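You operate a simulated robot arm through the tools that you are given. There is no shell and no other tool. Be economical: measure what you need, move in short steps, check, and stop when the job is done.

The job below is to be done with a simulated two-armed robot. You get a single attempt, and the scene is never put back.

Task
On the counter, fold the blue napkin in half.
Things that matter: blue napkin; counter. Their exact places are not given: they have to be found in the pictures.

It is judged by the outcome, as a careful person would: the job done as asked, and still so three seconds after it is handed in. It fails if anything else is knocked over, pushed out of place, dropped, spilled or broken. Flat cloth is picked up by pressing the open fingertips on it (5 to 10 N) and closing them slowly along it; thin cloth reads only 2 to 8 mm in the jaws.

Robot
Two 6-joint arms with two-finger grippers on one trunk, on a base that drives. Base frame: it is fixed to the floor where the robot stands at the start and does not move with it; the origin is under the middle of the robot, x ahead of it, y to its left, z up. Units: mm, degrees, N and s.
The left shoulder is at the start at [30, 178, 1013], the right one opposite. With the tool pointing down near the work surface each hand reaches from about 420 to 840 mm from the robot's upright axis, wherever it stands, measured 20 degrees to its own side. Places, roughly: blue napkin [700, -200, 900]; counter [800, -200, 900]. Payload 2.54 kg a hand.
The TCP of each hand is the grasp point between the finger pads, 30 mm short of the fingertips. In the tool frame z runs along the fingers and y along their closing line. The gripper opens to 116 mm. The gripper's body begins 95 mm behind the TCP.
Orientation is that of the tool frame in the base frame, as [roll, pitch, yaw] about the fixed x, y, z axes, in that order (R = Rz(yaw) Ry(pitch) Rx(roll)). With the fingers straight down and closing along the base's y, the tool's x points along the base's -x, its y along +y and its z along -z.

Tools
- The arms move only by the tool servo_tool. It takes "left_deltas", "right_deltas" or both (then of equal length, played together; a hand with none holds still); each is a list of rows, each an object of numbers (a shift or turn left out is 0, a gripper value left out holds the last): "dx", "dy", "dz": the shift along the tool's x, y, z in mm; "ax", "ay", "az": the turn, a rotation vector about the tool's x, y, z in degrees; "hand": the finger opening in mm, from 0 to 116. In form: [{"dx": .., "dy": .., "dz": .., "ax": .., "ay": .., "az": .., "hand": ..}, ...]. A call has 1 to 8 rows; each row is the pose to reach, as a shift and turn from the pose commanded when the call began, along the tool's axes at that moment. Each row takes 0.2 s and may step no farther than 50 mm and 8.6 degrees from the row before; otherwise, or with a gripper value out of range, the whole call is refused. A pose out of reach is approached as far as the arm can. The call stops where the force on the tool passes 40 N (or 10 N more than at its start, if that is more) or the arm is blocked; 0.2 s more then pass. Each finger travels about 153 mm/s and halts on what it meets, pressing with about 42 N; the grip force reading is that of the motor and also rises with nothing between the fingers. The clock runs only during rows and for 0.2 s after the last one: add rows that repeat a pose to give the fingers time. The reply holds the time, the measured pose of the TCP, the force on the tool along the base axes, the opening and the grip force, in the units named above and with some noise, with the torque about the TCP (base axes, N m) and any sound that the robot's microphone picked up, and new pictures: "pictures" is both (left out), scene, wrist or none (wrist: the cameras of the hands that moved).
- Cameras (640 x 400 px; columns grow to the right, rows downward): "scene" is now at [43.6, -16.2, 1732.7]; the picture's right is [-0.22, -0.97, 0.00], its down [-0.76, 0.17, -0.62] and it looks along [0.60, -0.14, -0.78] (base axes); focal length 255 px, centre (320, 200). "left" rides on the left gripper at [69, 15, -122] in its tool frame; the picture's right is [-0.21, 0.98, 0.00], its down [-0.83, -0.18, -0.53] and it looks along [-0.52, -0.11, 0.85] (tool axes); focal length 251 px, centre (320, 200). "right" rides on the right gripper at [69, -15, -122] in its tool frame; the picture's right is [0.21, 0.98, 0.00], its down [-0.83, 0.18, -0.53] and it looks along [-0.52, 0.11, 0.85] (tool axes); focal length 251 px, centre (320, 200).
- move_column(by): slides the trunk up (or, below 0, down) by that many mm; the arms and the scene camera ride with it, the base frame stays. It gives what a move gives, with no picture.
- drive_base(legs): drives the robot by 1 to 6 legs, each [ahead, left, turn to the left] in mm, mm and degrees, along the robot's own axes; the way and the turn of a leg run together, so that a leg with both is an arc; at most 1500 mm and 180 degrees a leg. The arms and the cameras ride along, it lands a little off, and it stops where it bumps. It gives what a move gives, and a new picture of the scene camera.
- aim_head(pan, tilt): turns the head with the scene camera to pan (to the left, within 143 degrees either way) and tilt (down, from -29 to 69), counted from straight ahead of the robot. It gives what a move gives, and a new picture of the scene camera.
- pixel_to_xyz(camera, pixels): there is no depth. For up to 12 entries [column, row, z] of the newest picture of that camera ("zoom" is the newest enlarged one), the place [x, y] in the base frame at which the ray of that pixel passes the height z, good to about 2 mm. The clock stands still meanwhile.
- inspect(camera, box): a new picture of the part [left, top, right, bottom] of that camera's present view, enlarged. The clock stands still meanwhile.
- finish_job(): hands the job in; it is judged then, once.

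Go step by step. Measure first, check grasps and placings, and put right what went wrong. The budget is 80 turns and 260 pictures, counting those below and the enlarged ones. Unless the task says otherwise, let go and move clear before handing in, and close with one line.

The tools are called after "Request:" as a command line: name --argument value ..., lists and objects as JSON in quotes. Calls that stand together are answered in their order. servo_tool: Moves the arms, as the interface text tells. Its arguments: {"type":"object","properties":{"left_deltas":{"type":"array"},"right_deltas":{"type":"array"},"pictures":{"type":"string","enum":["both","scene","wrist","none"]}},"required":[]} The other tools are called the same way: move_column (by) slides the trunk up or down; drive_base (legs) drives the base; aim_head (pan, tilt) turns the head that bears the scene camera; pixel_to_xyz (camera, pixels) gives the place at which the rays of pixels pass given heights; inspect (camera, box) takes an enlarged picture of a part of a camera's view; finish_job () hands the job in.

At the start:

```text
time_s: 0.0
left_ee_pos: [502.3, 39.7, 1038.0]
left_tcp_rot: [180.0, 0.0, 180.0]
left_wrist_force: [0.0, -0.5, -0.6]
left_wrist_torque: [-0.01, -0.04, -0.03]
left_opening: 116.1
left_finger_force: 0.1
right_ee_pos: [379.6, -257.7, 1082.8]
right_tcp_rot: [179.9, 0.0, -180.0]
right_wrist_force: [0.6, 0.4, -0.2]
right_wrist_torque: [0.0, -0.03, 0.01]
right_opening: 115.9
right_finger_force: 0.1
trunk travel left (down, up): [-225.0, 315.0]
robot x, y, heading: [-0.0, 1.5, 0.0]
head pan, tilt: [-12.9, 51.7]
```

scene: 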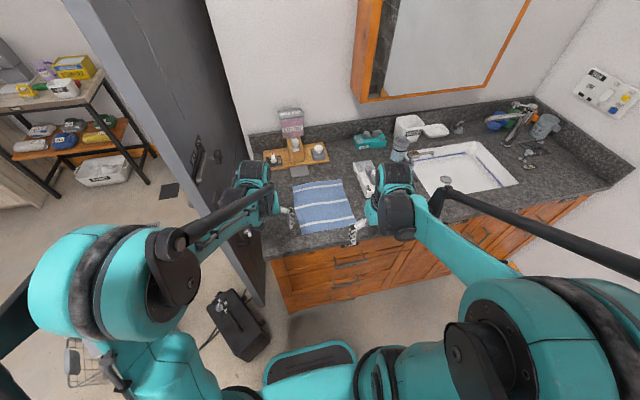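
right: 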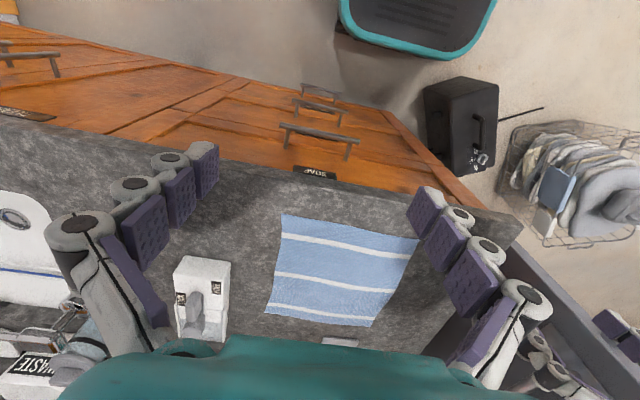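
left: 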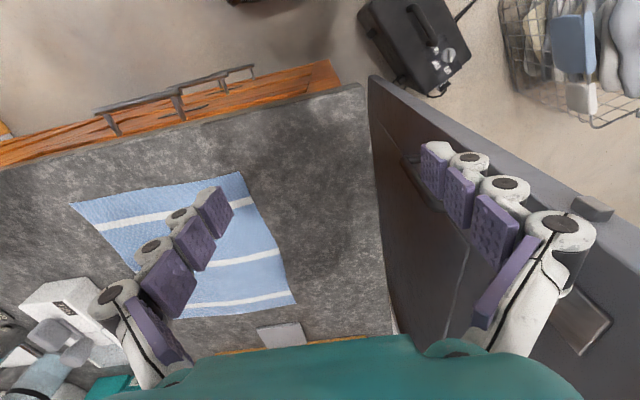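

The napkin shows in the scene at about (293,185)-(355,230), to the left of the white dispenser. I'll enlarge it and take its corners.

Request:
inspect --camera "scene" --box '[240, 100, 440, 260]'

Request:
pixel_to_xyz --camera "right" --pixels '[[282, 215, 900], [419, 239, 900], [371, 326, 900], [266, 315, 900], [176, 260, 900], [360, 180, 900], [500, 235, 900]]'

Request:
pixel_to_xyz --camera "left" --pixels '[[71, 204, 900], [240, 172, 900], [296, 303, 900], [360, 85, 900], [390, 320, 900], [280, 335, 900]]'

```text
2.50 times, centred on (340, 180) of scene
```

zoom: 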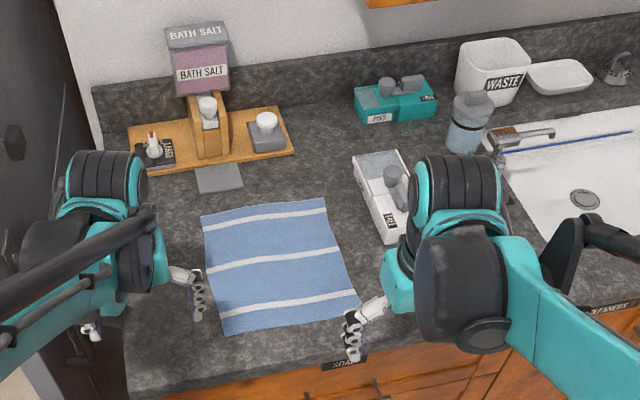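

```text
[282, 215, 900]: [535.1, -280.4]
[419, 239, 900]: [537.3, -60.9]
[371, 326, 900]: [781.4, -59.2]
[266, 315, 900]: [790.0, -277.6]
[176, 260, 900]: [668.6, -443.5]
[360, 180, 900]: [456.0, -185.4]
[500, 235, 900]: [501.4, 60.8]
```

```text
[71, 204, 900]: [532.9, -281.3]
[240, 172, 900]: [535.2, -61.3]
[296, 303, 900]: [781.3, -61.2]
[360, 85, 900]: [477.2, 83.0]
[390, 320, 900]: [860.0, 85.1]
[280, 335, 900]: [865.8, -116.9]
```

Both wrist views agree on a counter height near 900. The napkin spans x 535..785 and y -280..-60. I'll fold the far edge toward the robot with both hands, so I'll first bring the left hand in line, then drive a little ahead for reach.

Request:
servo_tool --left_deltas '[{"dy": -40}, {"dy": -80}, {"dy": -118}]' --right_deltas '[{"dx": -30}, {"dx": -60}, {"dx": -90}]' --pictures "none"

Request:
drive_base --legs '[[60, 0, 0]]'

```text
time_s: 0.8
left_ee_pos: [505.9, -77.0, 1039.3]
left_tcp_rot: [179.9, 0.0, 179.9]
left_wrist_force: [-0.3, 0.8, 0.0]
left_wrist_torque: [0.04, 0.05, -0.02]
left_opening: 116.1
left_finger_force: 0.1
right_ee_pos: [472.1, -258.9, 1081.0]
right_tcp_rot: [179.9, -0.2, -180.0]
right_wrist_force: [0.8, -0.1, 0.5]
right_wrist_torque: [0.05, 0.06, 0.01]
right_opening: 115.9
right_finger_force: 0.0
trunk travel left (down, up): [-225.0, 315.0]
robot x, y, heading: [-2.4, 0.8, 0.2]
head pan, tilt: [-12.9, 51.7]
```

```text
time_s: 1.8
left_ee_pos: [567.7, -76.1, 1038.7]
left_tcp_rot: [180.0, -0.1, 179.9]
left_wrist_force: [0.5, -0.2, -0.2]
left_wrist_torque: [0.0, 0.07, -0.02]
left_opening: 116.0
left_finger_force: 0.0
right_ee_pos: [533.1, -259.1, 1080.7]
right_tcp_rot: [180.0, -0.1, 179.9]
right_wrist_force: [1.3, 0.1, -1.8]
right_wrist_torque: [-0.03, 0.07, 0.03]
right_opening: 115.9
right_finger_force: 0.1
trunk travel left (down, up): [-225.0, 315.0]
robot x, y, heading: [56.6, -2.0, -0.4]
head pan, tilt: [-12.9, 51.7]
```

scene: 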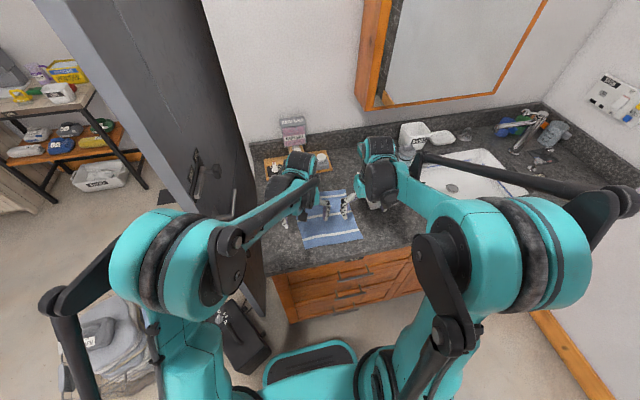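

The drive went well. I'll hover both hands over the far corners with the jaws at about 40 mm.

Request:
servo_tool --left_deltas '[{"dx": -40, "hand": 40}, {"dx": -80}, {"dx": -120}, {"dx": -160}, {"dx": -202, "dy": -4}, {"dx": -202, "dy": -4, "dz": 30}, {"dx": -202, "dy": -4, "dz": 58}]' --right_deltas '[{"dx": -45, "hand": 40}, {"dx": -90}, {"dx": -135}, {"dx": -180, "dz": 20}, {"dx": -220, "dz": 45}, {"dx": -240, "dz": 75}, {"dx": -240, "dz": 100}]'

```text
time_s: 3.4
left_ee_pos: [768.4, -79.1, 981.6]
left_tcp_rot: [180.0, -0.1, 179.9]
left_wrist_force: [-0.4, -0.3, -0.2]
left_wrist_torque: [0.02, 0.01, 0.02]
left_opening: 40.1
left_finger_force: 0.1
right_ee_pos: [771.2, -258.1, 982.9]
right_tcp_rot: [180.0, -0.1, 179.9]
right_wrist_force: [0.4, -0.8, 0.3]
right_wrist_torque: [-0.04, 0.02, 0.0]
right_opening: 40.0
right_finger_force: 0.1
trunk travel left (down, up): [-225.0, 315.0]
robot x, y, heading: [58.6, 1.2, -0.2]
head pan, tilt: [-12.9, 51.7]
```

scene: 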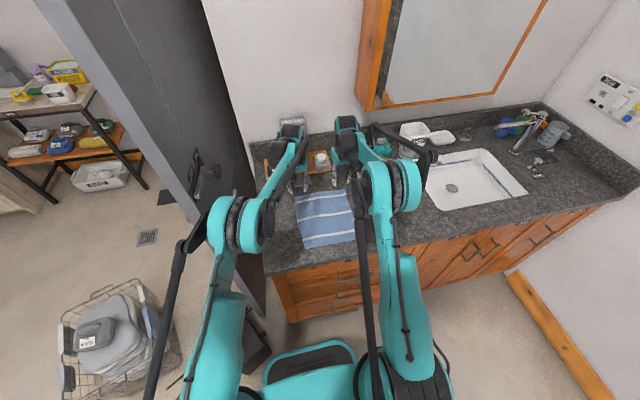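
right: 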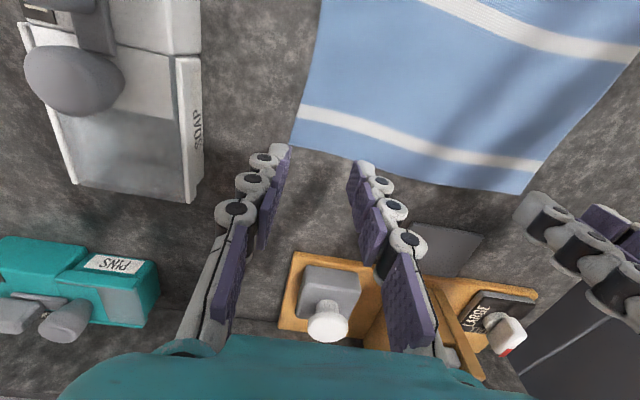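
left: 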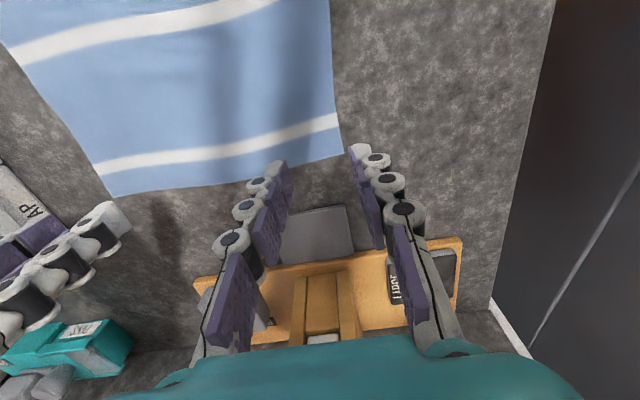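

The far corners are clear: right view (290,148) and (522,193), left view (343,153) and (112,196). I'll measure them and check the counter height by the agreement of the two cameras.

Request:
pixel_to_xyz --camera "right" --pixels '[[290, 148, 900], [522, 193, 900], [290, 148, 890], [522, 193, 890]]'

Request:
pixel_to_xyz --camera "left" --pixels '[[343, 153, 900], [112, 196, 900], [343, 153, 890], [112, 196, 890]]'

```text
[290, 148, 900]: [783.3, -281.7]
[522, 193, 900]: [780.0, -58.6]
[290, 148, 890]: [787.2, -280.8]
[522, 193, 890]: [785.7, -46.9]
```

```text
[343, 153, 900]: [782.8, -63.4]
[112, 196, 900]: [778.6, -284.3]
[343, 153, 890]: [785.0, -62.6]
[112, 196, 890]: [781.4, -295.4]
```

The corners agree at z ≈ 902. I'll narrow the jaws to 32, centre over the cloth and descend gently to contact.

Request:
servo_tool --left_deltas '[{"dy": -6, "dz": 20, "hand": 32}, {"dy": -6, "dz": 38}, {"dy": -6, "dz": 44}, {"dy": -6, "dz": 47}]' --right_deltas '[{"dy": 2, "dx": 3, "dz": 20, "hand": 32}, {"dy": 2, "dx": 3, "dz": 38}, {"dy": 2, "dx": 3, "dz": 44}, {"dy": 2, "dx": 3, "dz": 48}]' --pictures "wrist"

```text
time_s: 4.4
left_ee_pos: [767.9, -87.0, 934.7]
left_tcp_rot: [180.0, 0.1, 179.9]
left_wrist_force: [0.0, -1.6, 0.9]
left_wrist_torque: [0.03, 0.0, 0.03]
left_opening: 31.8
left_finger_force: 0.1
right_ee_pos: [767.1, -255.4, 934.6]
right_tcp_rot: [-180.0, -0.1, 179.9]
right_wrist_force: [0.8, 0.2, 0.2]
right_wrist_torque: [0.02, -0.02, -0.04]
right_opening: 31.8
right_finger_force: 0.2
trunk travel left (down, up): [-225.0, 315.0]
robot x, y, heading: [56.9, 3.0, 0.0]
head pan, tilt: [-12.9, 51.7]
```

right: 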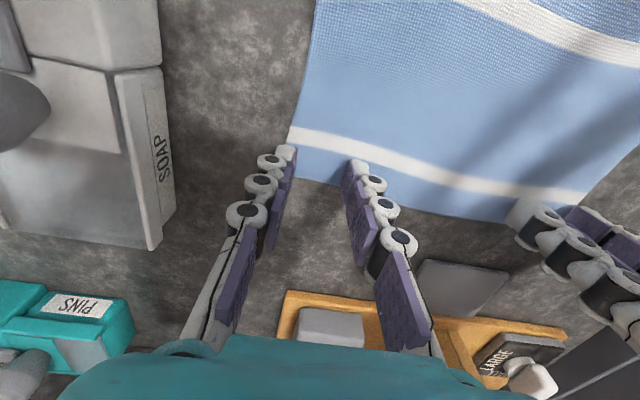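
left: 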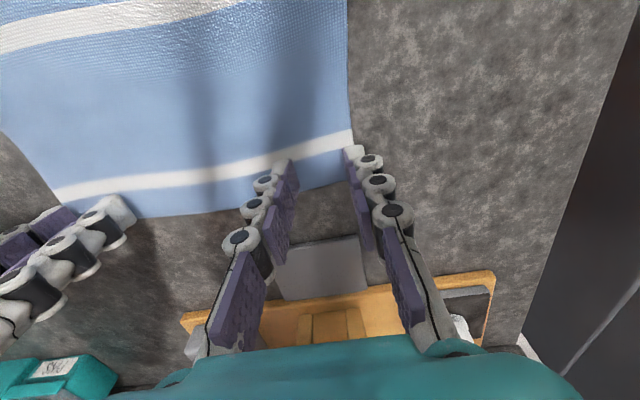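

No contact yet, and the outer fingers sit right at the side edges. I'll shift inward 6 mm and go down in fine steps.

Request:
servo_tool --left_deltas '[{"dy": -6, "dx": 3}, {"dy": -6, "dx": 3, "dz": 1}, {"dy": -6, "dx": 3, "dz": 2}, {"dy": -6, "dx": 3, "dz": 3}, {"dy": -6, "dx": 3, "dz": 3}]' --right_deltas '[{"dy": 6, "dx": 3}, {"dy": 6, "dx": 3, "dz": 1}, {"dy": 6, "dx": 3, "dz": 2}, {"dy": 6, "dx": 3, "dz": 3}, {"dy": 6, "dx": 3, "dz": 3}]' --pictures "none"

```text
time_s: 5.6
left_ee_pos: [765.2, -93.8, 933.1]
left_tcp_rot: [-180.0, 0.0, -180.0]
left_wrist_force: [-0.4, -0.1, 0.7]
left_wrist_torque: [0.0, -0.01, 0.02]
left_opening: 32.0
left_finger_force: 0.1
right_ee_pos: [764.8, -248.9, 931.3]
right_tcp_rot: [-180.0, 0.0, 179.9]
right_wrist_force: [-0.5, 0.2, -0.1]
right_wrist_torque: [0.03, 0.0, -0.01]
right_opening: 32.1
right_finger_force: 0.1
trunk travel left (down, up): [-225.0, 315.0]
robot x, y, heading: [60.0, -1.0, -0.1]
head pan, tilt: [-12.9, 51.7]
```

Request:
servo_tool --left_deltas '[{"dz": 1}, {"dz": 2}, {"dz": 2}]' --right_deltas '[{"dz": 1}, {"dz": 2}, {"dz": 2}]' --pictures "none"

```text
time_s: 6.4
left_ee_pos: [764.9, -91.5, 931.2]
left_tcp_rot: [180.0, 0.0, 179.8]
left_wrist_force: [0.7, 0.3, -0.6]
left_wrist_torque: [0.04, -0.01, -0.02]
left_opening: 32.2
left_finger_force: 0.1
right_ee_pos: [763.7, -249.5, 931.1]
right_tcp_rot: [180.0, 0.1, 179.9]
right_wrist_force: [2.2, -0.5, 12.3]
right_wrist_torque: [-0.08, -0.11, 0.0]
right_opening: 32.2
right_finger_force: 0.2
trunk travel left (down, up): [-225.0, 315.0]
robot x, y, heading: [59.5, -2.3, -0.2]
head pan, tilt: [-12.9, 51.7]
```

The right hand is pressing 12 N, so I'll ease it slightly. The left hand is about to touch.

Request:
servo_tool --left_deltas '[{"dz": 0.7}, {"dz": 1.2}, {"dz": 1.2}]' --right_deltas '[{"dz": -0.3}, {"dz": -0.3}, {"dz": -0.3}]' --pictures "none"

```text
time_s: 7.2
left_ee_pos: [763.7, -92.1, 931.0]
left_tcp_rot: [180.0, 0.1, 180.0]
left_wrist_force: [3.0, -0.9, 16.7]
left_wrist_torque: [0.02, -0.11, -0.02]
left_opening: 32.7
left_finger_force: 0.6
right_ee_pos: [762.6, -248.9, 930.9]
right_tcp_rot: [179.9, 0.1, 179.9]
right_wrist_force: [0.4, 0.6, 4.0]
right_wrist_torque: [-0.03, -0.05, 0.01]
right_opening: 32.4
right_finger_force: 0.1
trunk travel left (down, up): [-225.0, 315.0]
robot x, y, heading: [57.8, 1.0, -0.2]
head pan, tilt: [-12.9, 51.7]
```

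The left hand reads 16.7 N and the right 4 N. I'll trim both toward 8 N and close slowly.

Request:
servo_tool --left_deltas '[{"dz": -0.35}, {"dz": -0.35, "hand": 28}, {"dz": -0.35, "hand": 24}, {"dz": -0.35, "hand": 20}, {"dz": -0.35, "hand": 16}, {"dz": -0.35, "hand": 12}, {"dz": -0.35, "hand": 8}, {"dz": -0.35, "hand": 4}]' --right_deltas '[{"dz": 0.15}, {"dz": 0.15, "hand": 28}, {"dz": 0.15, "hand": 24}, {"dz": 0.15, "hand": 20}, {"dz": 0.15, "hand": 16}, {"dz": 0.15, "hand": 12}, {"dz": 0.15, "hand": 8}, {"dz": 0.15, "hand": 4}]' --pictures "wrist"

```text
time_s: 9.0
left_ee_pos: [765.4, -91.7, 929.2]
left_tcp_rot: [180.0, 0.0, 180.0]
left_wrist_force: [0.0, -0.4, 0.0]
left_wrist_torque: [0.01, -0.04, -0.01]
left_opening: 5.6
left_finger_force: 33.8
right_ee_pos: [765.1, -249.6, 929.8]
right_tcp_rot: [180.0, -0.1, 179.8]
right_wrist_force: [-1.0, -0.3, 0.0]
right_wrist_torque: [0.01, 0.01, 0.0]
right_opening: 4.2
right_finger_force: 0.1
trunk travel left (down, up): [-225.0, 315.0]
robot x, y, heading: [62.1, 4.0, 0.1]
head pan, tilt: [-12.9, 51.7]
```

right: 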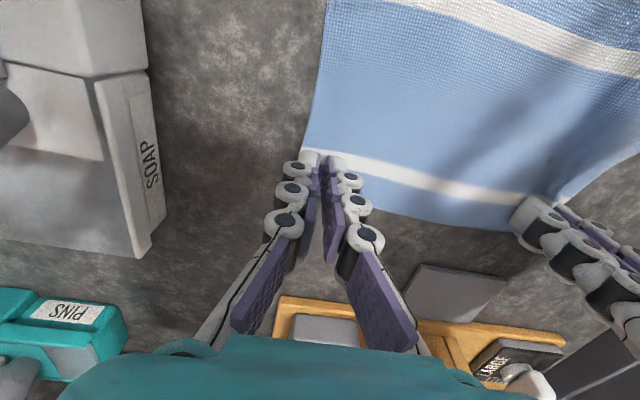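
left: 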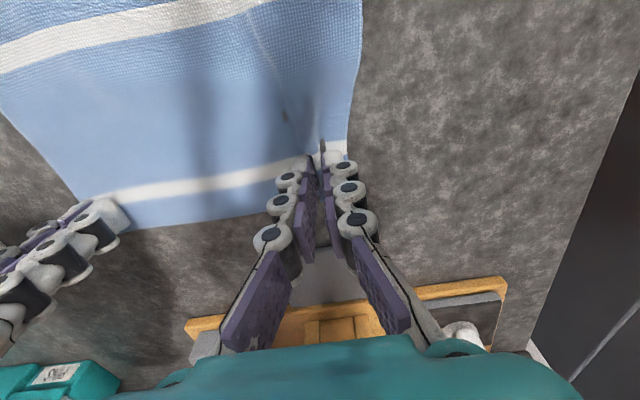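

The left hand has the cloth (5.6 mm, 34 N). The right fingers slid over it without gripping, so I'll reopen the right hand, move it a little inward and press harder.

Request:
servo_tool --left_deltas '[{"hand": 2}, {"hand": 2}, {"hand": 2}, {"hand": 2}, {"hand": 2}, {"hand": 2}]' --right_deltas '[{"dz": -4, "hand": 4}, {"dz": -5, "dy": 4, "dx": 2, "hand": 32}, {"dz": -3, "dy": 4, "dx": 2}, {"dz": -1, "dy": 4, "dx": 2}, {"dz": 0.2, "dy": 4, "dx": 2}, {"dz": 0.2, "dy": 4, "dx": 2}]' --pictures "wrist"

```text
time_s: 10.4
left_ee_pos: [764.8, -92.3, 930.9]
left_tcp_rot: [-180.0, 0.1, 179.9]
left_wrist_force: [-0.8, -0.2, -0.1]
left_wrist_torque: [0.0, -0.02, -0.01]
left_opening: 5.3
left_finger_force: 34.0
right_ee_pos: [762.0, -245.4, 931.1]
right_tcp_rot: [-180.0, 0.2, 179.9]
right_wrist_force: [-0.1, 0.8, 10.7]
right_wrist_torque: [0.16, -0.03, -0.01]
right_opening: 31.1
right_finger_force: 0.0
trunk travel left (down, up): [-225.0, 315.0]
robot x, y, heading: [60.7, 0.4, -0.0]
head pan, tilt: [-12.9, 51.7]
```

right: 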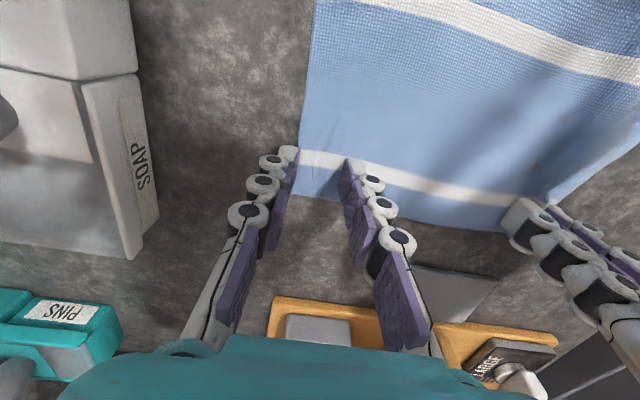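
left: 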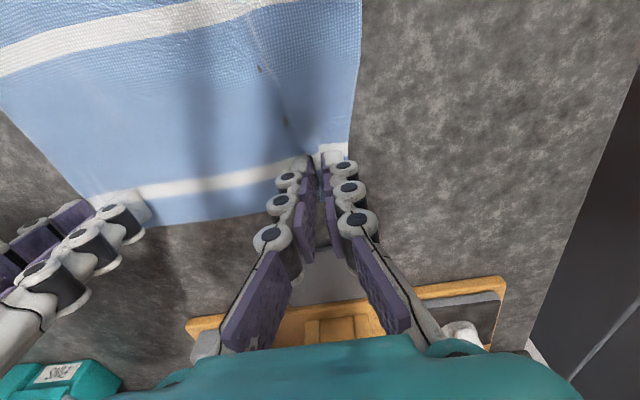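

The press is 10.7 N, but the outer right finger is still at the very edge. I'll shift 7 mm farther inward, press and close slowly.

Request:
servo_tool --right_deltas '[{"dz": -3, "dy": 4}, {"dz": -3, "dy": 7}, {"dz": -1, "dy": 7}, {"dz": 0, "dy": 7}, {"dz": 0, "dy": 7}]' --pictures "none"

```text
time_s: 11.6
left_ee_pos: [763.4, -90.6, 931.1]
left_tcp_rot: [-179.9, 0.1, 179.9]
left_wrist_force: [0.4, 0.6, -0.5]
left_wrist_torque: [-0.03, 0.01, 0.0]
left_opening: 5.4
left_finger_force: 34.0
right_ee_pos: [762.7, -237.2, 931.0]
right_tcp_rot: [179.9, 0.0, 179.9]
right_wrist_force: [3.5, -1.2, 13.9]
right_wrist_torque: [-0.11, -0.09, 0.04]
right_opening: 32.3
right_finger_force: 0.2
trunk travel left (down, up): [-225.0, 315.0]
robot x, y, heading: [59.4, -0.6, 0.1]
head pan, tilt: [-12.9, 51.7]
```

Request:
servo_tool --right_deltas '[{"dz": -0.1, "hand": 28}, {"dz": -0.1, "hand": 24}, {"dz": -0.1, "hand": 20}, {"dz": -0.1, "hand": 16}, {"dz": -0.1, "hand": 12}, {"dz": -0.1, "hand": 8}, {"dz": -0.1, "hand": 4}, {"dz": -0.1, "hand": 2}]' --pictures "wrist"

```text
time_s: 13.4
left_ee_pos: [765.1, -92.4, 929.6]
left_tcp_rot: [179.9, 0.0, 179.9]
left_wrist_force: [0.2, 0.2, -0.1]
left_wrist_torque: [0.0, -0.01, 0.02]
left_opening: 5.7
left_finger_force: 34.1
right_ee_pos: [763.6, -239.1, 929.1]
right_tcp_rot: [180.0, 0.0, 179.9]
right_wrist_force: [0.6, 2.5, 4.0]
right_wrist_torque: [0.07, -0.02, 0.05]
right_opening: 3.7
right_finger_force: 39.5
trunk travel left (down, up): [-225.0, 315.0]
robot x, y, heading: [60.4, 1.5, -0.1]
head pan, tilt: [-12.9, 51.7]
```

right: 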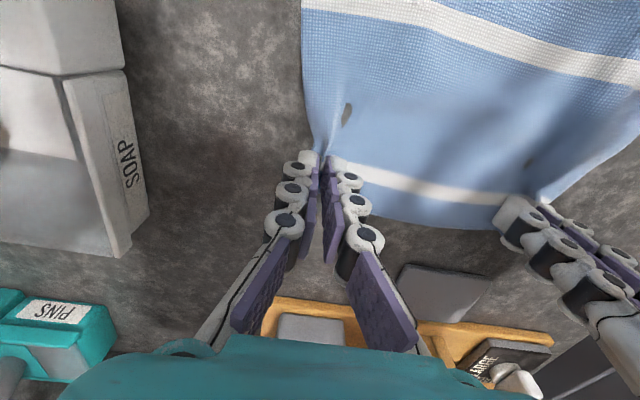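

Both hands have gripped (5.7 and 3.7 mm, both with high grip force). I'll lift along the first part of the arc toward the fold line at x≈658.

Request:
servo_tool --left_deltas '[{"dx": 2, "dz": -10, "hand": 0}, {"dx": 5, "dz": -20}, {"dx": 12, "dz": -32}, {"dx": 20, "dz": -44}, {"dx": 30, "dz": -55}, {"dx": 42, "dz": -66}, {"dx": 58, "dz": -78}, {"dx": 74, "dz": -88}]' --right_deltas '[{"dx": 2, "dz": -10, "hand": 0}, {"dx": 5, "dz": -20}, {"dx": 12, "dz": -32}, {"dx": 20, "dz": -44}, {"dx": 30, "dz": -55}, {"dx": 42, "dz": -66}, {"dx": 58, "dz": -78}, {"dx": 74, "dz": -88}]'

```text
time_s: 15.2
left_ee_pos: [689.7, -90.4, 1018.0]
left_tcp_rot: [179.9, 0.1, 180.0]
left_wrist_force: [0.5, -0.3, -0.4]
left_wrist_torque: [-0.02, -0.02, 0.0]
left_opening: 5.6
left_finger_force: 33.6
right_ee_pos: [687.9, -239.4, 1018.1]
right_tcp_rot: [-180.0, 0.1, 179.9]
right_wrist_force: [-0.9, 3.0, 3.9]
right_wrist_torque: [-0.2, -0.04, 0.0]
right_opening: 0.0
right_finger_force: 28.2
trunk travel left (down, up): [-225.0, 315.0]
robot x, y, heading: [63.9, 1.8, -0.2]
head pan, tilt: [-12.9, 51.7]
```

scene: 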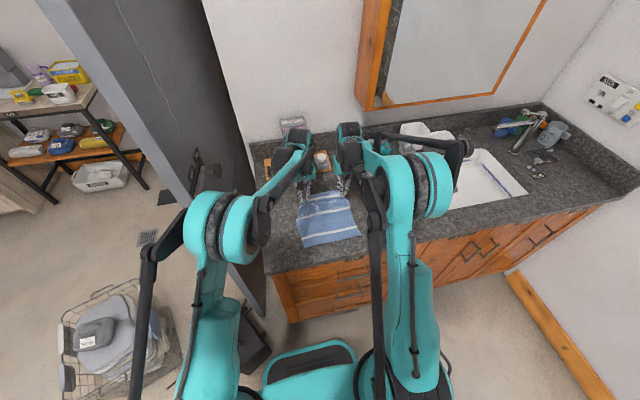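
right: 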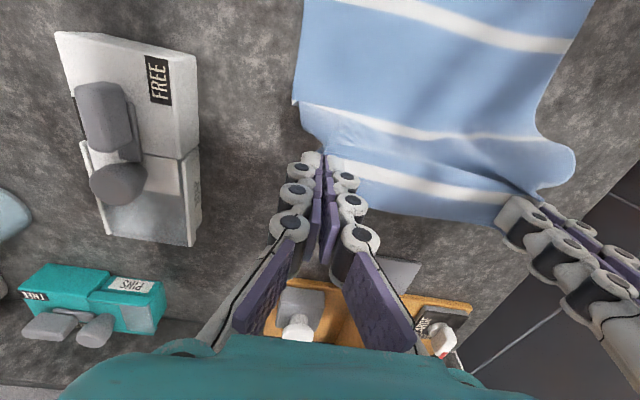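
left: 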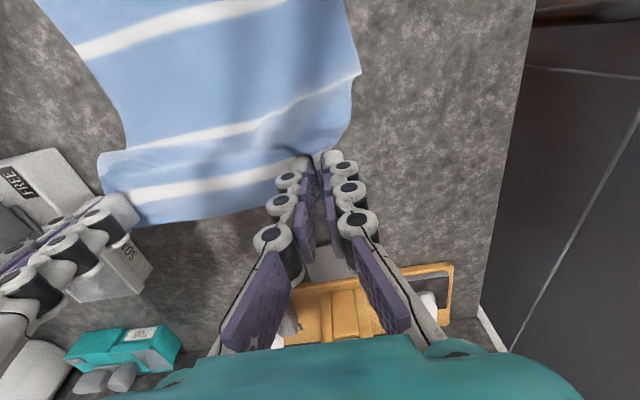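

The right opening now reads 0, so the grip may be lost, although the cloth still seems up near that hand. I'll zoom in.

Request:
inspect --camera "right" --box '[260, 80, 420, 280]'

Request:
inspect --camera "left" --box '[80, 100, 400, 260]'

Request:
inspect --camera "scene" --box '[270, 130, 390, 250]'

```text
2.00 times, centred on (340, 180) of right
```

zoom: 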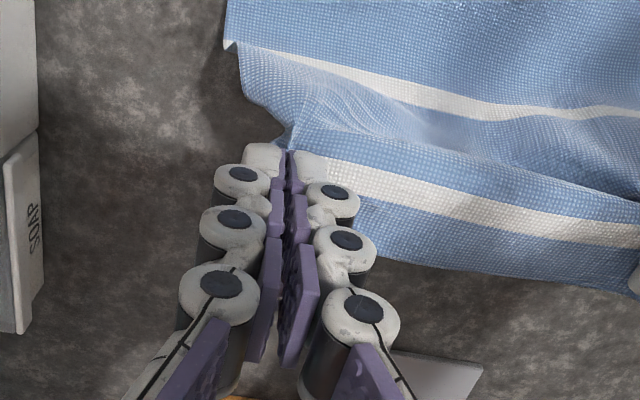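

```text
2.00 times, centred on (240, 180) of left
```

zoom: 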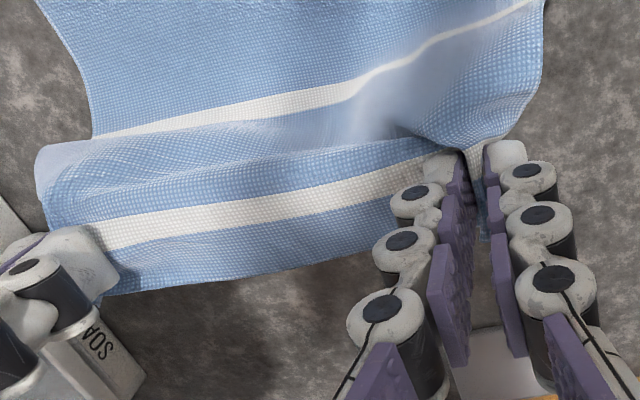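

```text
3.33 times, centred on (330, 190) of scene
```

zoom: 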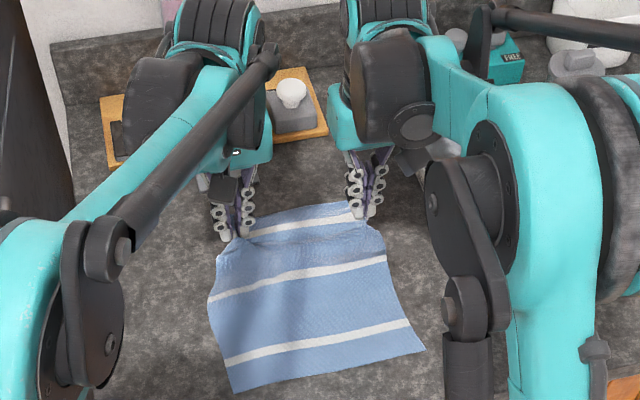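

The zooms show both hands still holding the far edge up, the right at the very fingertips, and the lower half unmoved. I'll carry on over the fold line, tilting the fingers forward so the cloth turns over properly.

Request:
servo_tool --left_deltas '[{"dx": 6, "dz": 1, "ay": -7}, {"dx": 12, "dz": 2, "ay": -14}, {"dx": 18, "dz": 3, "ay": -21}, {"dx": 25, "dz": 4, "ay": -28}, {"dx": 32, "dz": 5, "ay": -35}, {"dx": 38, "dz": 7, "ay": -42}]' --right_deltas '[{"dx": 6, "dz": 1, "ay": -7}, {"dx": 12, "dz": 2, "ay": -14}, {"dx": 18, "dz": 3, "ay": -21}, {"dx": 25, "dz": 4, "ay": -28}, {"dx": 32, "dz": 5, "ay": -35}, {"dx": 38, "dz": 7, "ay": -42}]'

Request:
inspect --camera "scene" --box '[260, 130, 400, 260]'

```text
time_s: 16.6
left_ee_pos: [653.5, -93.1, 1011.2]
left_tcp_rot: [180.0, 42.2, 179.9]
left_wrist_force: [0.5, -0.9, -0.1]
left_wrist_torque: [-0.01, 0.0, 0.04]
left_opening: 5.5
left_finger_force: 34.0
right_ee_pos: [648.9, -239.6, 1010.1]
right_tcp_rot: [180.0, 42.2, 179.9]
right_wrist_force: [-0.3, -0.3, 0.2]
right_wrist_torque: [0.03, 0.0, 0.01]
right_opening: 3.8
right_finger_force: 30.5
trunk travel left (down, up): [-225.0, 315.0]
robot x, y, heading: [59.8, 1.2, 0.1]
head pan, tilt: [-12.9, 51.7]
```

scene: 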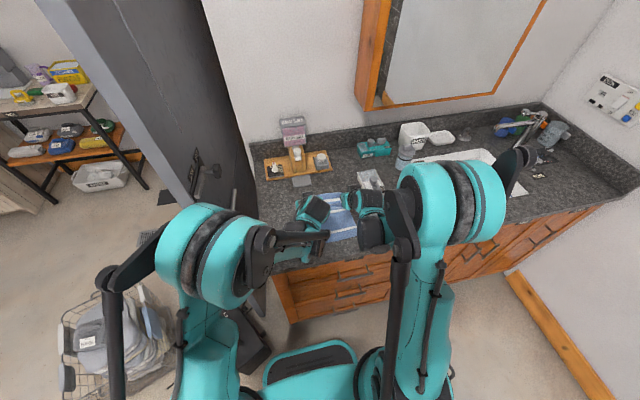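
right: 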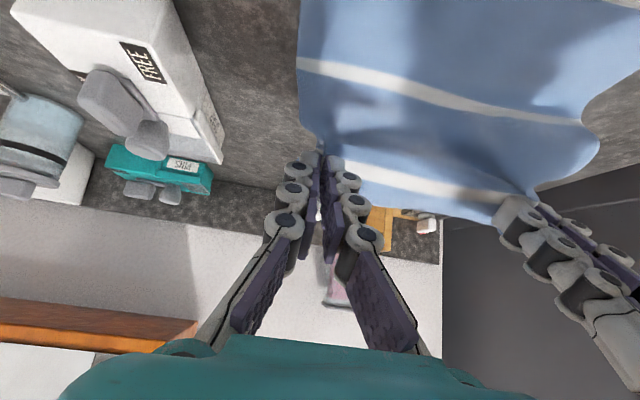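
left: 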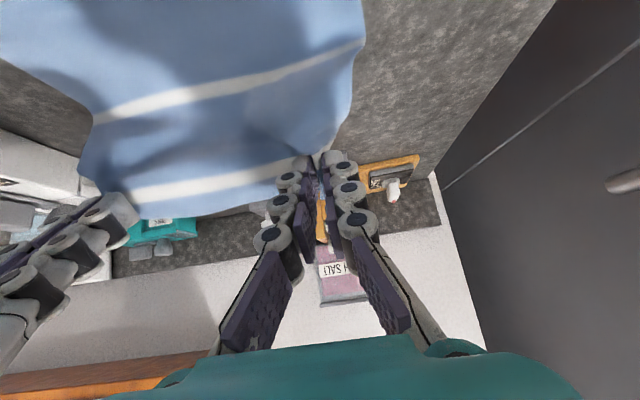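

```text
3.08 times, centred on (330, 195) of scene
```

zoom: 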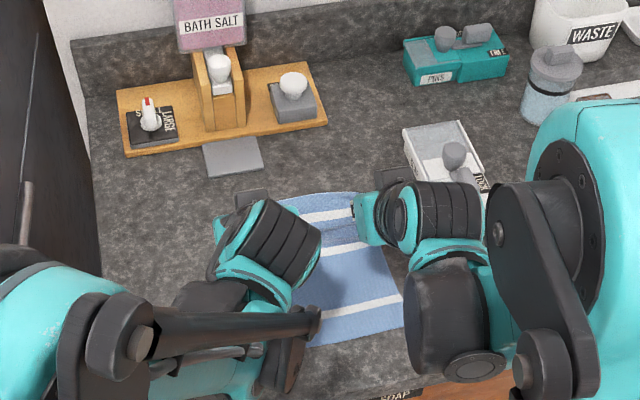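

Both hands are holding (5.5 and 3.8 mm) and tilted 42°. I'll drive back 60 mm to carry the edge over the fold line and give the arms room.

Request:
drive_base --legs '[[-60, 0, 0]]'

```text
time_s: 17.5
left_ee_pos: [590.9, -91.6, 1011.8]
left_tcp_rot: [179.9, 42.1, 180.0]
left_wrist_force: [-0.6, -0.7, 0.2]
left_wrist_torque: [-0.01, -0.02, 0.04]
left_opening: 5.4
left_finger_force: 34.2
right_ee_pos: [587.4, -237.5, 1011.0]
right_tcp_rot: [179.9, 42.1, -179.9]
right_wrist_force: [-3.8, -0.5, 3.5]
right_wrist_torque: [-0.02, 0.01, -0.06]
right_opening: 1.0
right_finger_force: 34.0
trunk travel left (down, up): [-225.0, 315.0]
robot x, y, heading: [-2.4, -0.8, 0.1]
head pan, tilt: [-12.9, 51.7]
```

scene: 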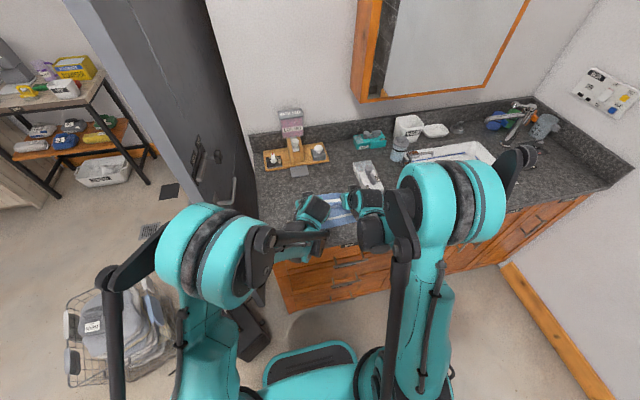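

Both hands are over the near half. I'll continue down the arc toward the near edge and look before touching down.

Request:
servo_tool --left_deltas '[{"dx": 12, "dz": -2}, {"dx": 23.6, "dz": -3.7}, {"dx": 41, "dz": 0.7}, {"dx": 58.5, "dz": 5.2}, {"dx": 74.5, "dz": 11}]' --right_deltas '[{"dx": 12, "dz": -2}, {"dx": 23.6, "dz": -3.7}, {"dx": 41, "dz": 0.7}, {"dx": 58.5, "dz": 5.2}, {"dx": 74.5, "dz": 11}]'

Request:
inspect --camera "scene" --box '[260, 130, 400, 260]'

```text
time_s: 18.7
left_ee_pos: [546.0, -91.7, 952.0]
left_tcp_rot: [179.9, 42.0, -180.0]
left_wrist_force: [-0.2, -2.1, 0.4]
left_wrist_torque: [-0.06, 0.02, 0.01]
left_opening: 5.7
left_finger_force: 34.0
right_ee_pos: [554.7, -238.2, 974.8]
right_tcp_rot: [180.0, 42.0, 179.9]
right_wrist_force: [0.7, 0.8, -0.9]
right_wrist_torque: [0.03, 0.02, 0.06]
right_opening: 4.1
right_finger_force: 31.3
right hand out of reach, approached as far as the arm can: row 4, 5
trunk travel left (down, up): [-225.0, 315.0]
robot x, y, heading: [3.3, -4.5, -0.2]
head pan, tilt: [-12.9, 51.7]
```

scene: 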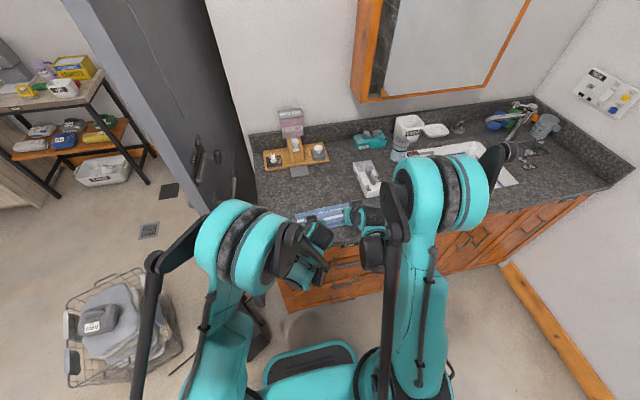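
right: 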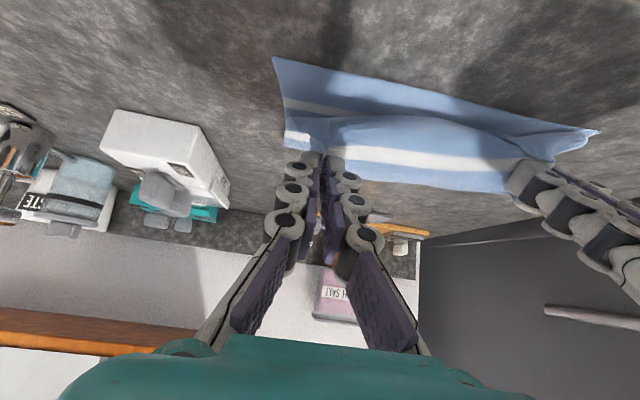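
left: 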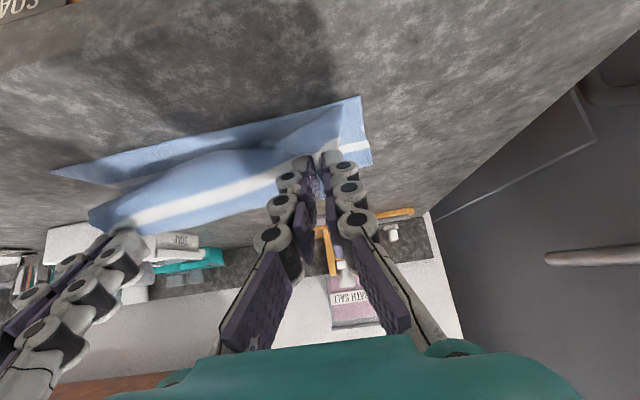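

```text
3.08 times, centred on (330, 195) of scene
```

zoom: 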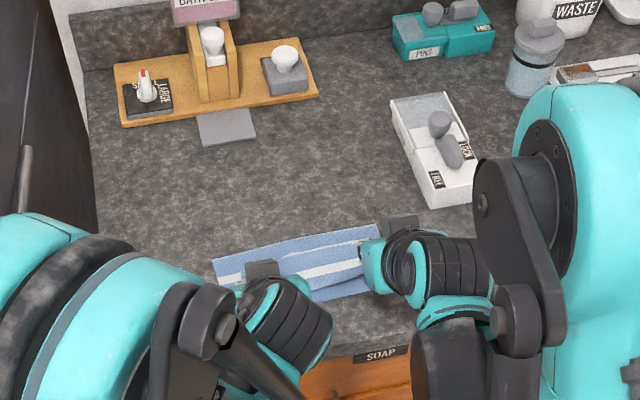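

The right hand ran out of reach at this tilt: the robot stands too near. I'll swing both hands 40 mm forward (the cloth just slackens), then drive back 60 mm.

Request:
servo_tool --left_deltas '[{"dx": -21, "dz": 6.7}, {"dx": -41.8, "dz": 13.4}, {"dx": -41.8, "dz": 13.4}]' --right_deltas '[{"dx": -21, "dz": 6.7}, {"dx": -41.8, "dz": 13.4}, {"dx": -41.8, "dz": 13.4}]' --pictures "none"

Request:
drive_base --legs '[[-60, 0, 0]]'

Request:
inspect --camera "scene" --box '[260, 120, 400, 250]'

```text
time_s: 19.5
left_ee_pos: [583.7, -91.6, 969.9]
left_tcp_rot: [180.0, 42.0, -180.0]
left_wrist_force: [0.3, -0.3, -0.5]
left_wrist_torque: [-0.02, 0.0, 0.0]
left_opening: 5.5
left_finger_force: 34.2
right_ee_pos: [594.4, -237.7, 992.9]
right_tcp_rot: [-180.0, 42.0, 179.9]
right_wrist_force: [1.2, 0.3, -0.3]
right_wrist_torque: [-0.02, 0.0, -0.01]
right_opening: 2.5
right_finger_force: 35.4
trunk travel left (down, up): [-225.0, 315.0]
robot x, y, heading: [-2.6, -1.4, -0.1]
head pan, tilt: [-12.9, 51.7]
```

```text
time_s: 20.5
left_ee_pos: [522.5, -91.7, 970.9]
left_tcp_rot: [-180.0, 42.0, -179.9]
left_wrist_force: [-0.7, -0.1, 0.3]
left_wrist_torque: [-0.03, -0.06, 0.04]
left_opening: 5.6
left_finger_force: 33.9
right_ee_pos: [533.9, -238.0, 993.7]
right_tcp_rot: [-180.0, 42.1, 179.9]
right_wrist_force: [0.5, -0.7, -0.3]
right_wrist_torque: [0.02, -0.03, 0.04]
right_opening: 2.1
right_finger_force: 35.4
trunk travel left (down, up): [-225.0, 315.0]
robot x, y, heading: [-60.7, 2.3, -0.1]
head pan, tilt: [-12.9, 51.7]
```

scene: 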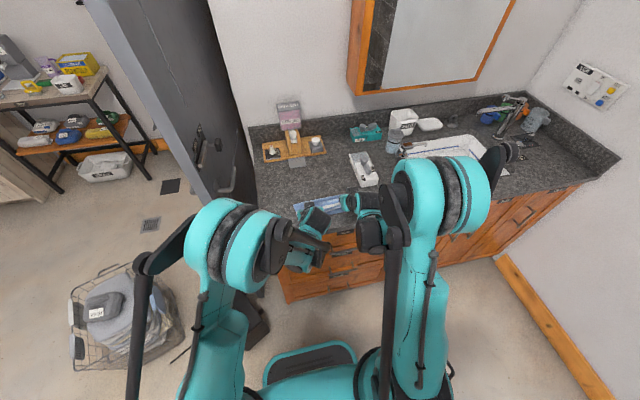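

```text
3.08 times, centred on (330, 185) of scene
```

zoom: 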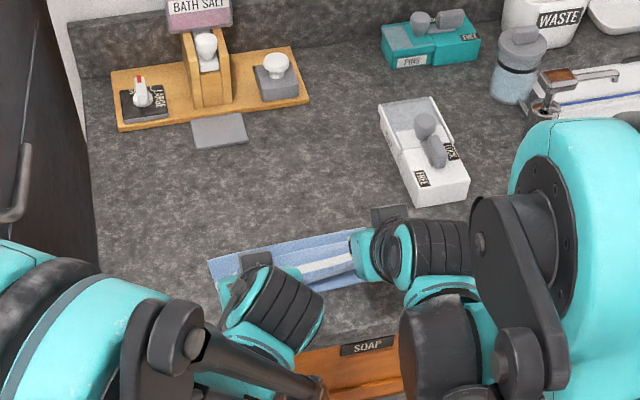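

I'll measure the fold line (zoom (210,262) and (345,234)) to see whether the napkin dragged.

Request:
pixel_to_xyz --camera "zoom" --pixels '[[208, 262, 905], [345, 232, 905], [365, 283, 902]]'

Request:
inspect --camera "right" --box '[0, 0, 640, 400]'

Request:
inspect --camera "left" --box '[0, 0, 640, 400]'

```text
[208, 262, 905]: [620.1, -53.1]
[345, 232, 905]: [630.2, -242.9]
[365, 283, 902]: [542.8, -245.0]
```

```text
1.00 times, centred on (320, 200) of right (not enlarged: the box is as wide or as high as the picture)
```

zoom: 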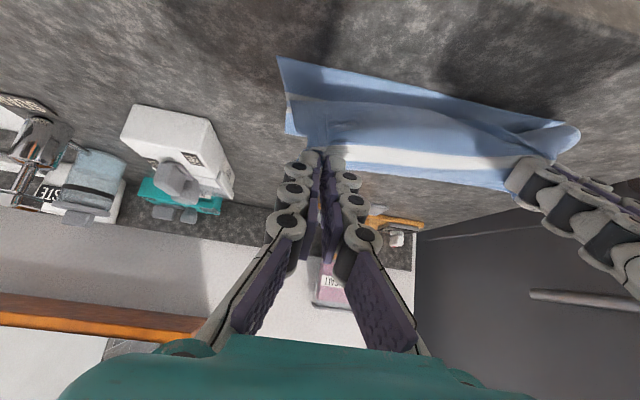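

```text
1.00 times, centred on (320, 200) of left (not enlarged: the box is as wide or as high as the picture)
```

zoom: 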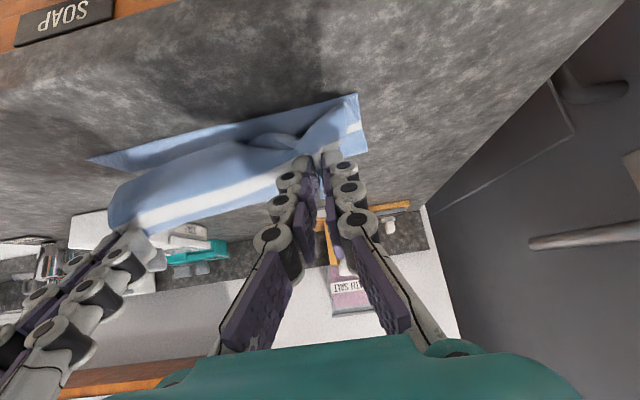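

Request:
pixel_to_xyz --camera "right" --pixels '[[277, 57, 902], [287, 133, 902], [400, 85, 902]]'

Request:
pixel_to_xyz --camera "left" --pixels '[[90, 160, 902], [357, 95, 902], [367, 152, 902], [250, 122, 902]]'

```text
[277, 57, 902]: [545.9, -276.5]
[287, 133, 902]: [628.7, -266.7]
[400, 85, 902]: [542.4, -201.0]
```

```text
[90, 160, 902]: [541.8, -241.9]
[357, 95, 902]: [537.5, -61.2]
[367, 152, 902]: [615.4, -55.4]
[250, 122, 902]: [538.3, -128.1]
```

The near edge stayed at x≈540, but the lower layer is lifted back to ~622 because I pulled past the radius. I'll bring the hands forward over the fold line to re-lay it, then come down on a tighter arc.

Request:
servo_tool --left_deltas '[{"dx": -23, "dz": 2}, {"dx": -46.6, "dz": 4.3}, {"dx": -67, "dz": 12}, {"dx": -86.4, "dz": 19.9}, {"dx": -100, "dz": 27}, {"dx": -113.3, "dz": 34.8}, {"dx": -113.3, "dz": 34.8}]' --right_deltas '[{"dx": -12, "dz": 6}, {"dx": -23.3, "dz": 12.9}, {"dx": -43, "dz": 20}, {"dx": -63.1, "dz": 28.6}, {"dx": -77, "dz": 36}, {"dx": -90.1, "dz": 43.4}, {"dx": -90.1, "dz": 43.4}]' --pictures "wrist"

```text
time_s: 22.1
left_ee_pos: [632.6, -91.9, 1020.1]
left_tcp_rot: [-180.0, 41.9, -180.0]
left_wrist_force: [0.2, 0.4, 0.1]
left_wrist_torque: [0.01, -0.02, 0.03]
left_opening: 5.5
left_finger_force: 33.8
right_ee_pos: [631.1, -238.9, 1022.1]
right_tcp_rot: [180.0, 42.1, -180.0]
right_wrist_force: [0.3, 0.5, -2.2]
right_wrist_torque: [0.0, 0.0, -0.02]
right_opening: 4.0
right_finger_force: 31.2
trunk travel left (down, up): [-225.0, 315.0]
robot x, y, heading: [-59.7, -2.4, 0.0]
head pan, tilt: [-12.9, 51.7]
```

right: 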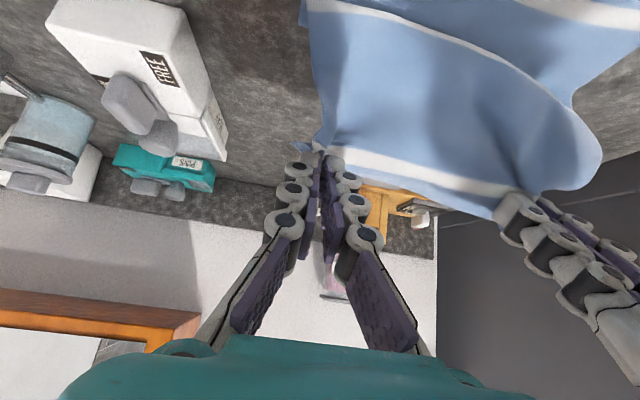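
left: 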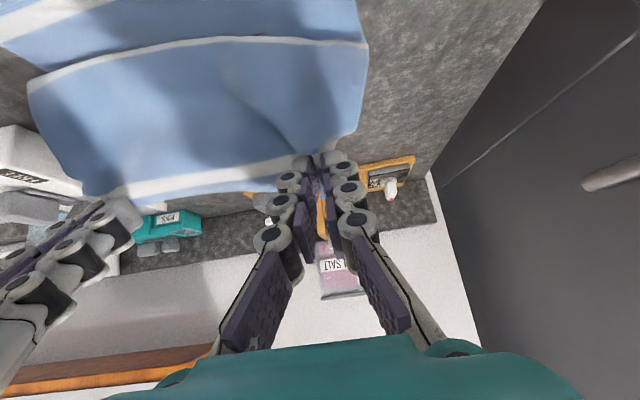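

The sheet hangs vertically again above the fold line. I'll lower along a tighter arc to the near edge.

Request:
servo_tool --left_deltas '[{"dx": 12, "dz": -3}, {"dx": 24.4, "dz": -5.8}, {"dx": 41, "dz": -5.6}, {"dx": 58.3, "dz": -5.4}, {"dx": 73, "dz": -4}, {"dx": 87.9, "dz": -2.5}, {"dx": 100, "dz": -1}, {"dx": 111.1, "dz": 0.9}]' --right_deltas '[{"dx": 12, "dz": -3}, {"dx": 24.4, "dz": -5.8}, {"dx": 41, "dz": -5.6}, {"dx": 58.3, "dz": -5.4}, {"dx": 73, "dz": -4}, {"dx": 87.9, "dz": -2.5}, {"dx": 100, "dz": -1}, {"dx": 111.1, "dz": 0.9}]'

Request:
inspect --camera "scene" --box '[260, 120, 400, 250]'

```text
time_s: 23.9
left_ee_pos: [550.5, -92.6, 946.1]
left_tcp_rot: [-180.0, 42.0, -180.0]
left_wrist_force: [-0.9, 0.3, -0.8]
left_wrist_torque: [0.02, -0.03, 0.03]
left_opening: 5.7
left_finger_force: 34.3
right_ee_pos: [549.7, -234.9, 946.7]
right_tcp_rot: [-180.0, 42.0, -179.9]
right_wrist_force: [-2.0, -0.1, 1.3]
right_wrist_torque: [0.0, -0.01, 0.0]
right_opening: 1.0
right_finger_force: 33.4
trunk travel left (down, up): [-225.0, 315.0]
robot x, y, heading: [-59.8, -1.0, -0.4]
head pan, tilt: [-12.9, 51.7]
```

scene: 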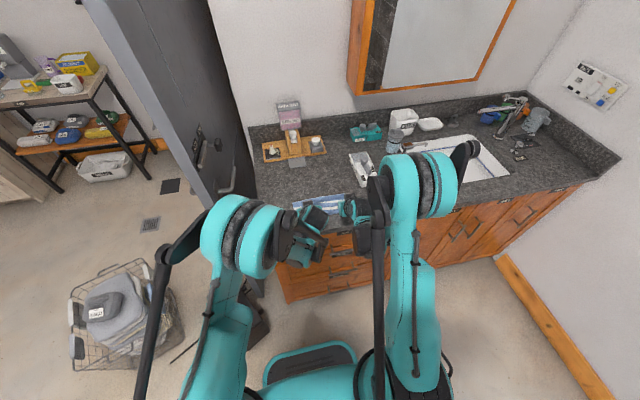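
right: 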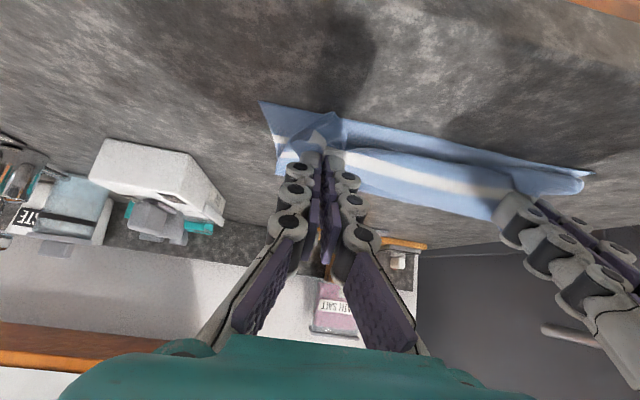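
left: 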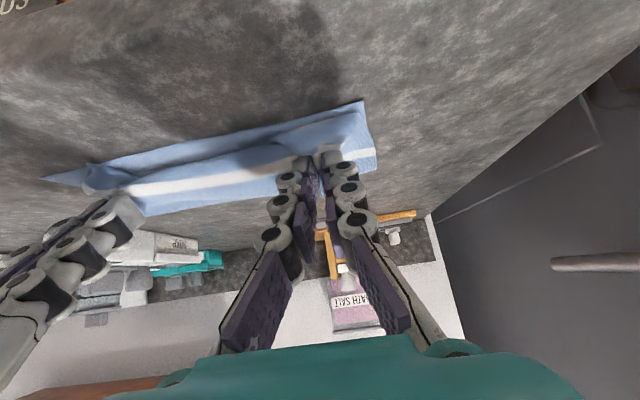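

```text
3.08 times, centred on (330, 185) of scene
```

zoom: 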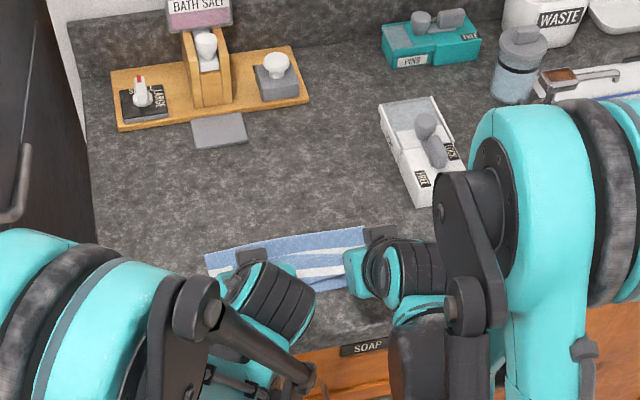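

The upper sheet is curling back at the grips, so the edge tail points the wrong way. A stronger tilt (fingers nearly horizontal) will turn it over. That needs room, so I'll lift the hands forward first, then tilt and drive back.

Request:
servo_tool --left_deltas '[{"dx": -30, "dz": -10}, {"dx": -59, "dz": -20.8}, {"dx": -95, "dz": -8.5}, {"dx": -121.5, "dz": 21.9}, {"dx": -139, "dz": 60.7}, {"dx": -139, "dz": 60.7}]' --right_deltas '[{"dx": -30, "dz": -10}, {"dx": -59, "dz": -20.8}, {"dx": -95, "dz": -8.5}, {"dx": -121.5, "dz": 21.9}, {"dx": -139, "dz": 60.7}, {"dx": -139, "dz": 60.7}]' --pictures "none"

```text
time_s: 25.3
left_ee_pos: [693.7, -94.4, 995.2]
left_tcp_rot: [-180.0, 42.1, 179.9]
left_wrist_force: [-0.4, 0.1, 0.1]
left_wrist_torque: [-0.02, 0.01, -0.02]
left_opening: 5.4
left_finger_force: 33.5
right_ee_pos: [693.7, -236.4, 995.1]
right_tcp_rot: [-180.0, 42.0, 180.0]
right_wrist_force: [1.3, 0.4, -1.0]
right_wrist_torque: [-0.02, -0.02, 0.0]
right_opening: 3.3
right_finger_force: 35.2
trunk travel left (down, up): [-225.0, 315.0]
robot x, y, heading: [-58.8, 1.8, 0.2]
head pan, tilt: [-12.9, 51.7]
```

Request:
drive_base --legs '[[-125, 0, 0]]'

```text
time_s: 26.6
left_ee_pos: [568.7, -93.9, 994.1]
left_tcp_rot: [-180.0, 42.1, -180.0]
left_wrist_force: [0.2, -1.0, 0.8]
left_wrist_torque: [-0.03, -0.04, 0.01]
left_opening: 5.5
left_finger_force: 34.3
right_ee_pos: [568.5, -236.6, 995.5]
right_tcp_rot: [179.9, 42.2, -180.0]
right_wrist_force: [-1.9, 2.8, -0.3]
right_wrist_torque: [0.08, -0.13, 0.01]
right_opening: 2.1
right_finger_force: 35.1
trunk travel left (down, up): [-225.0, 315.0]
robot x, y, heading: [-180.6, -1.2, 0.1]
head pan, tilt: [-12.9, 51.7]
```

scene: 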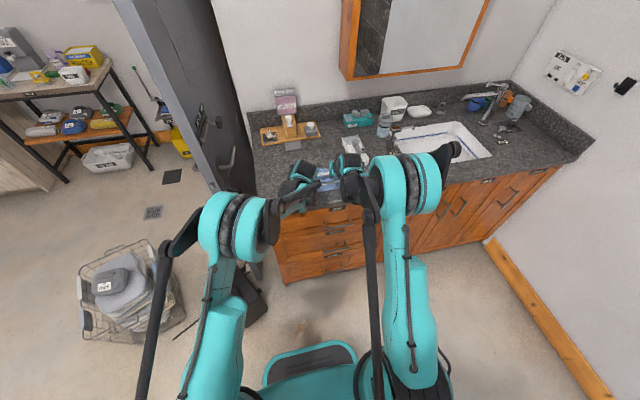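

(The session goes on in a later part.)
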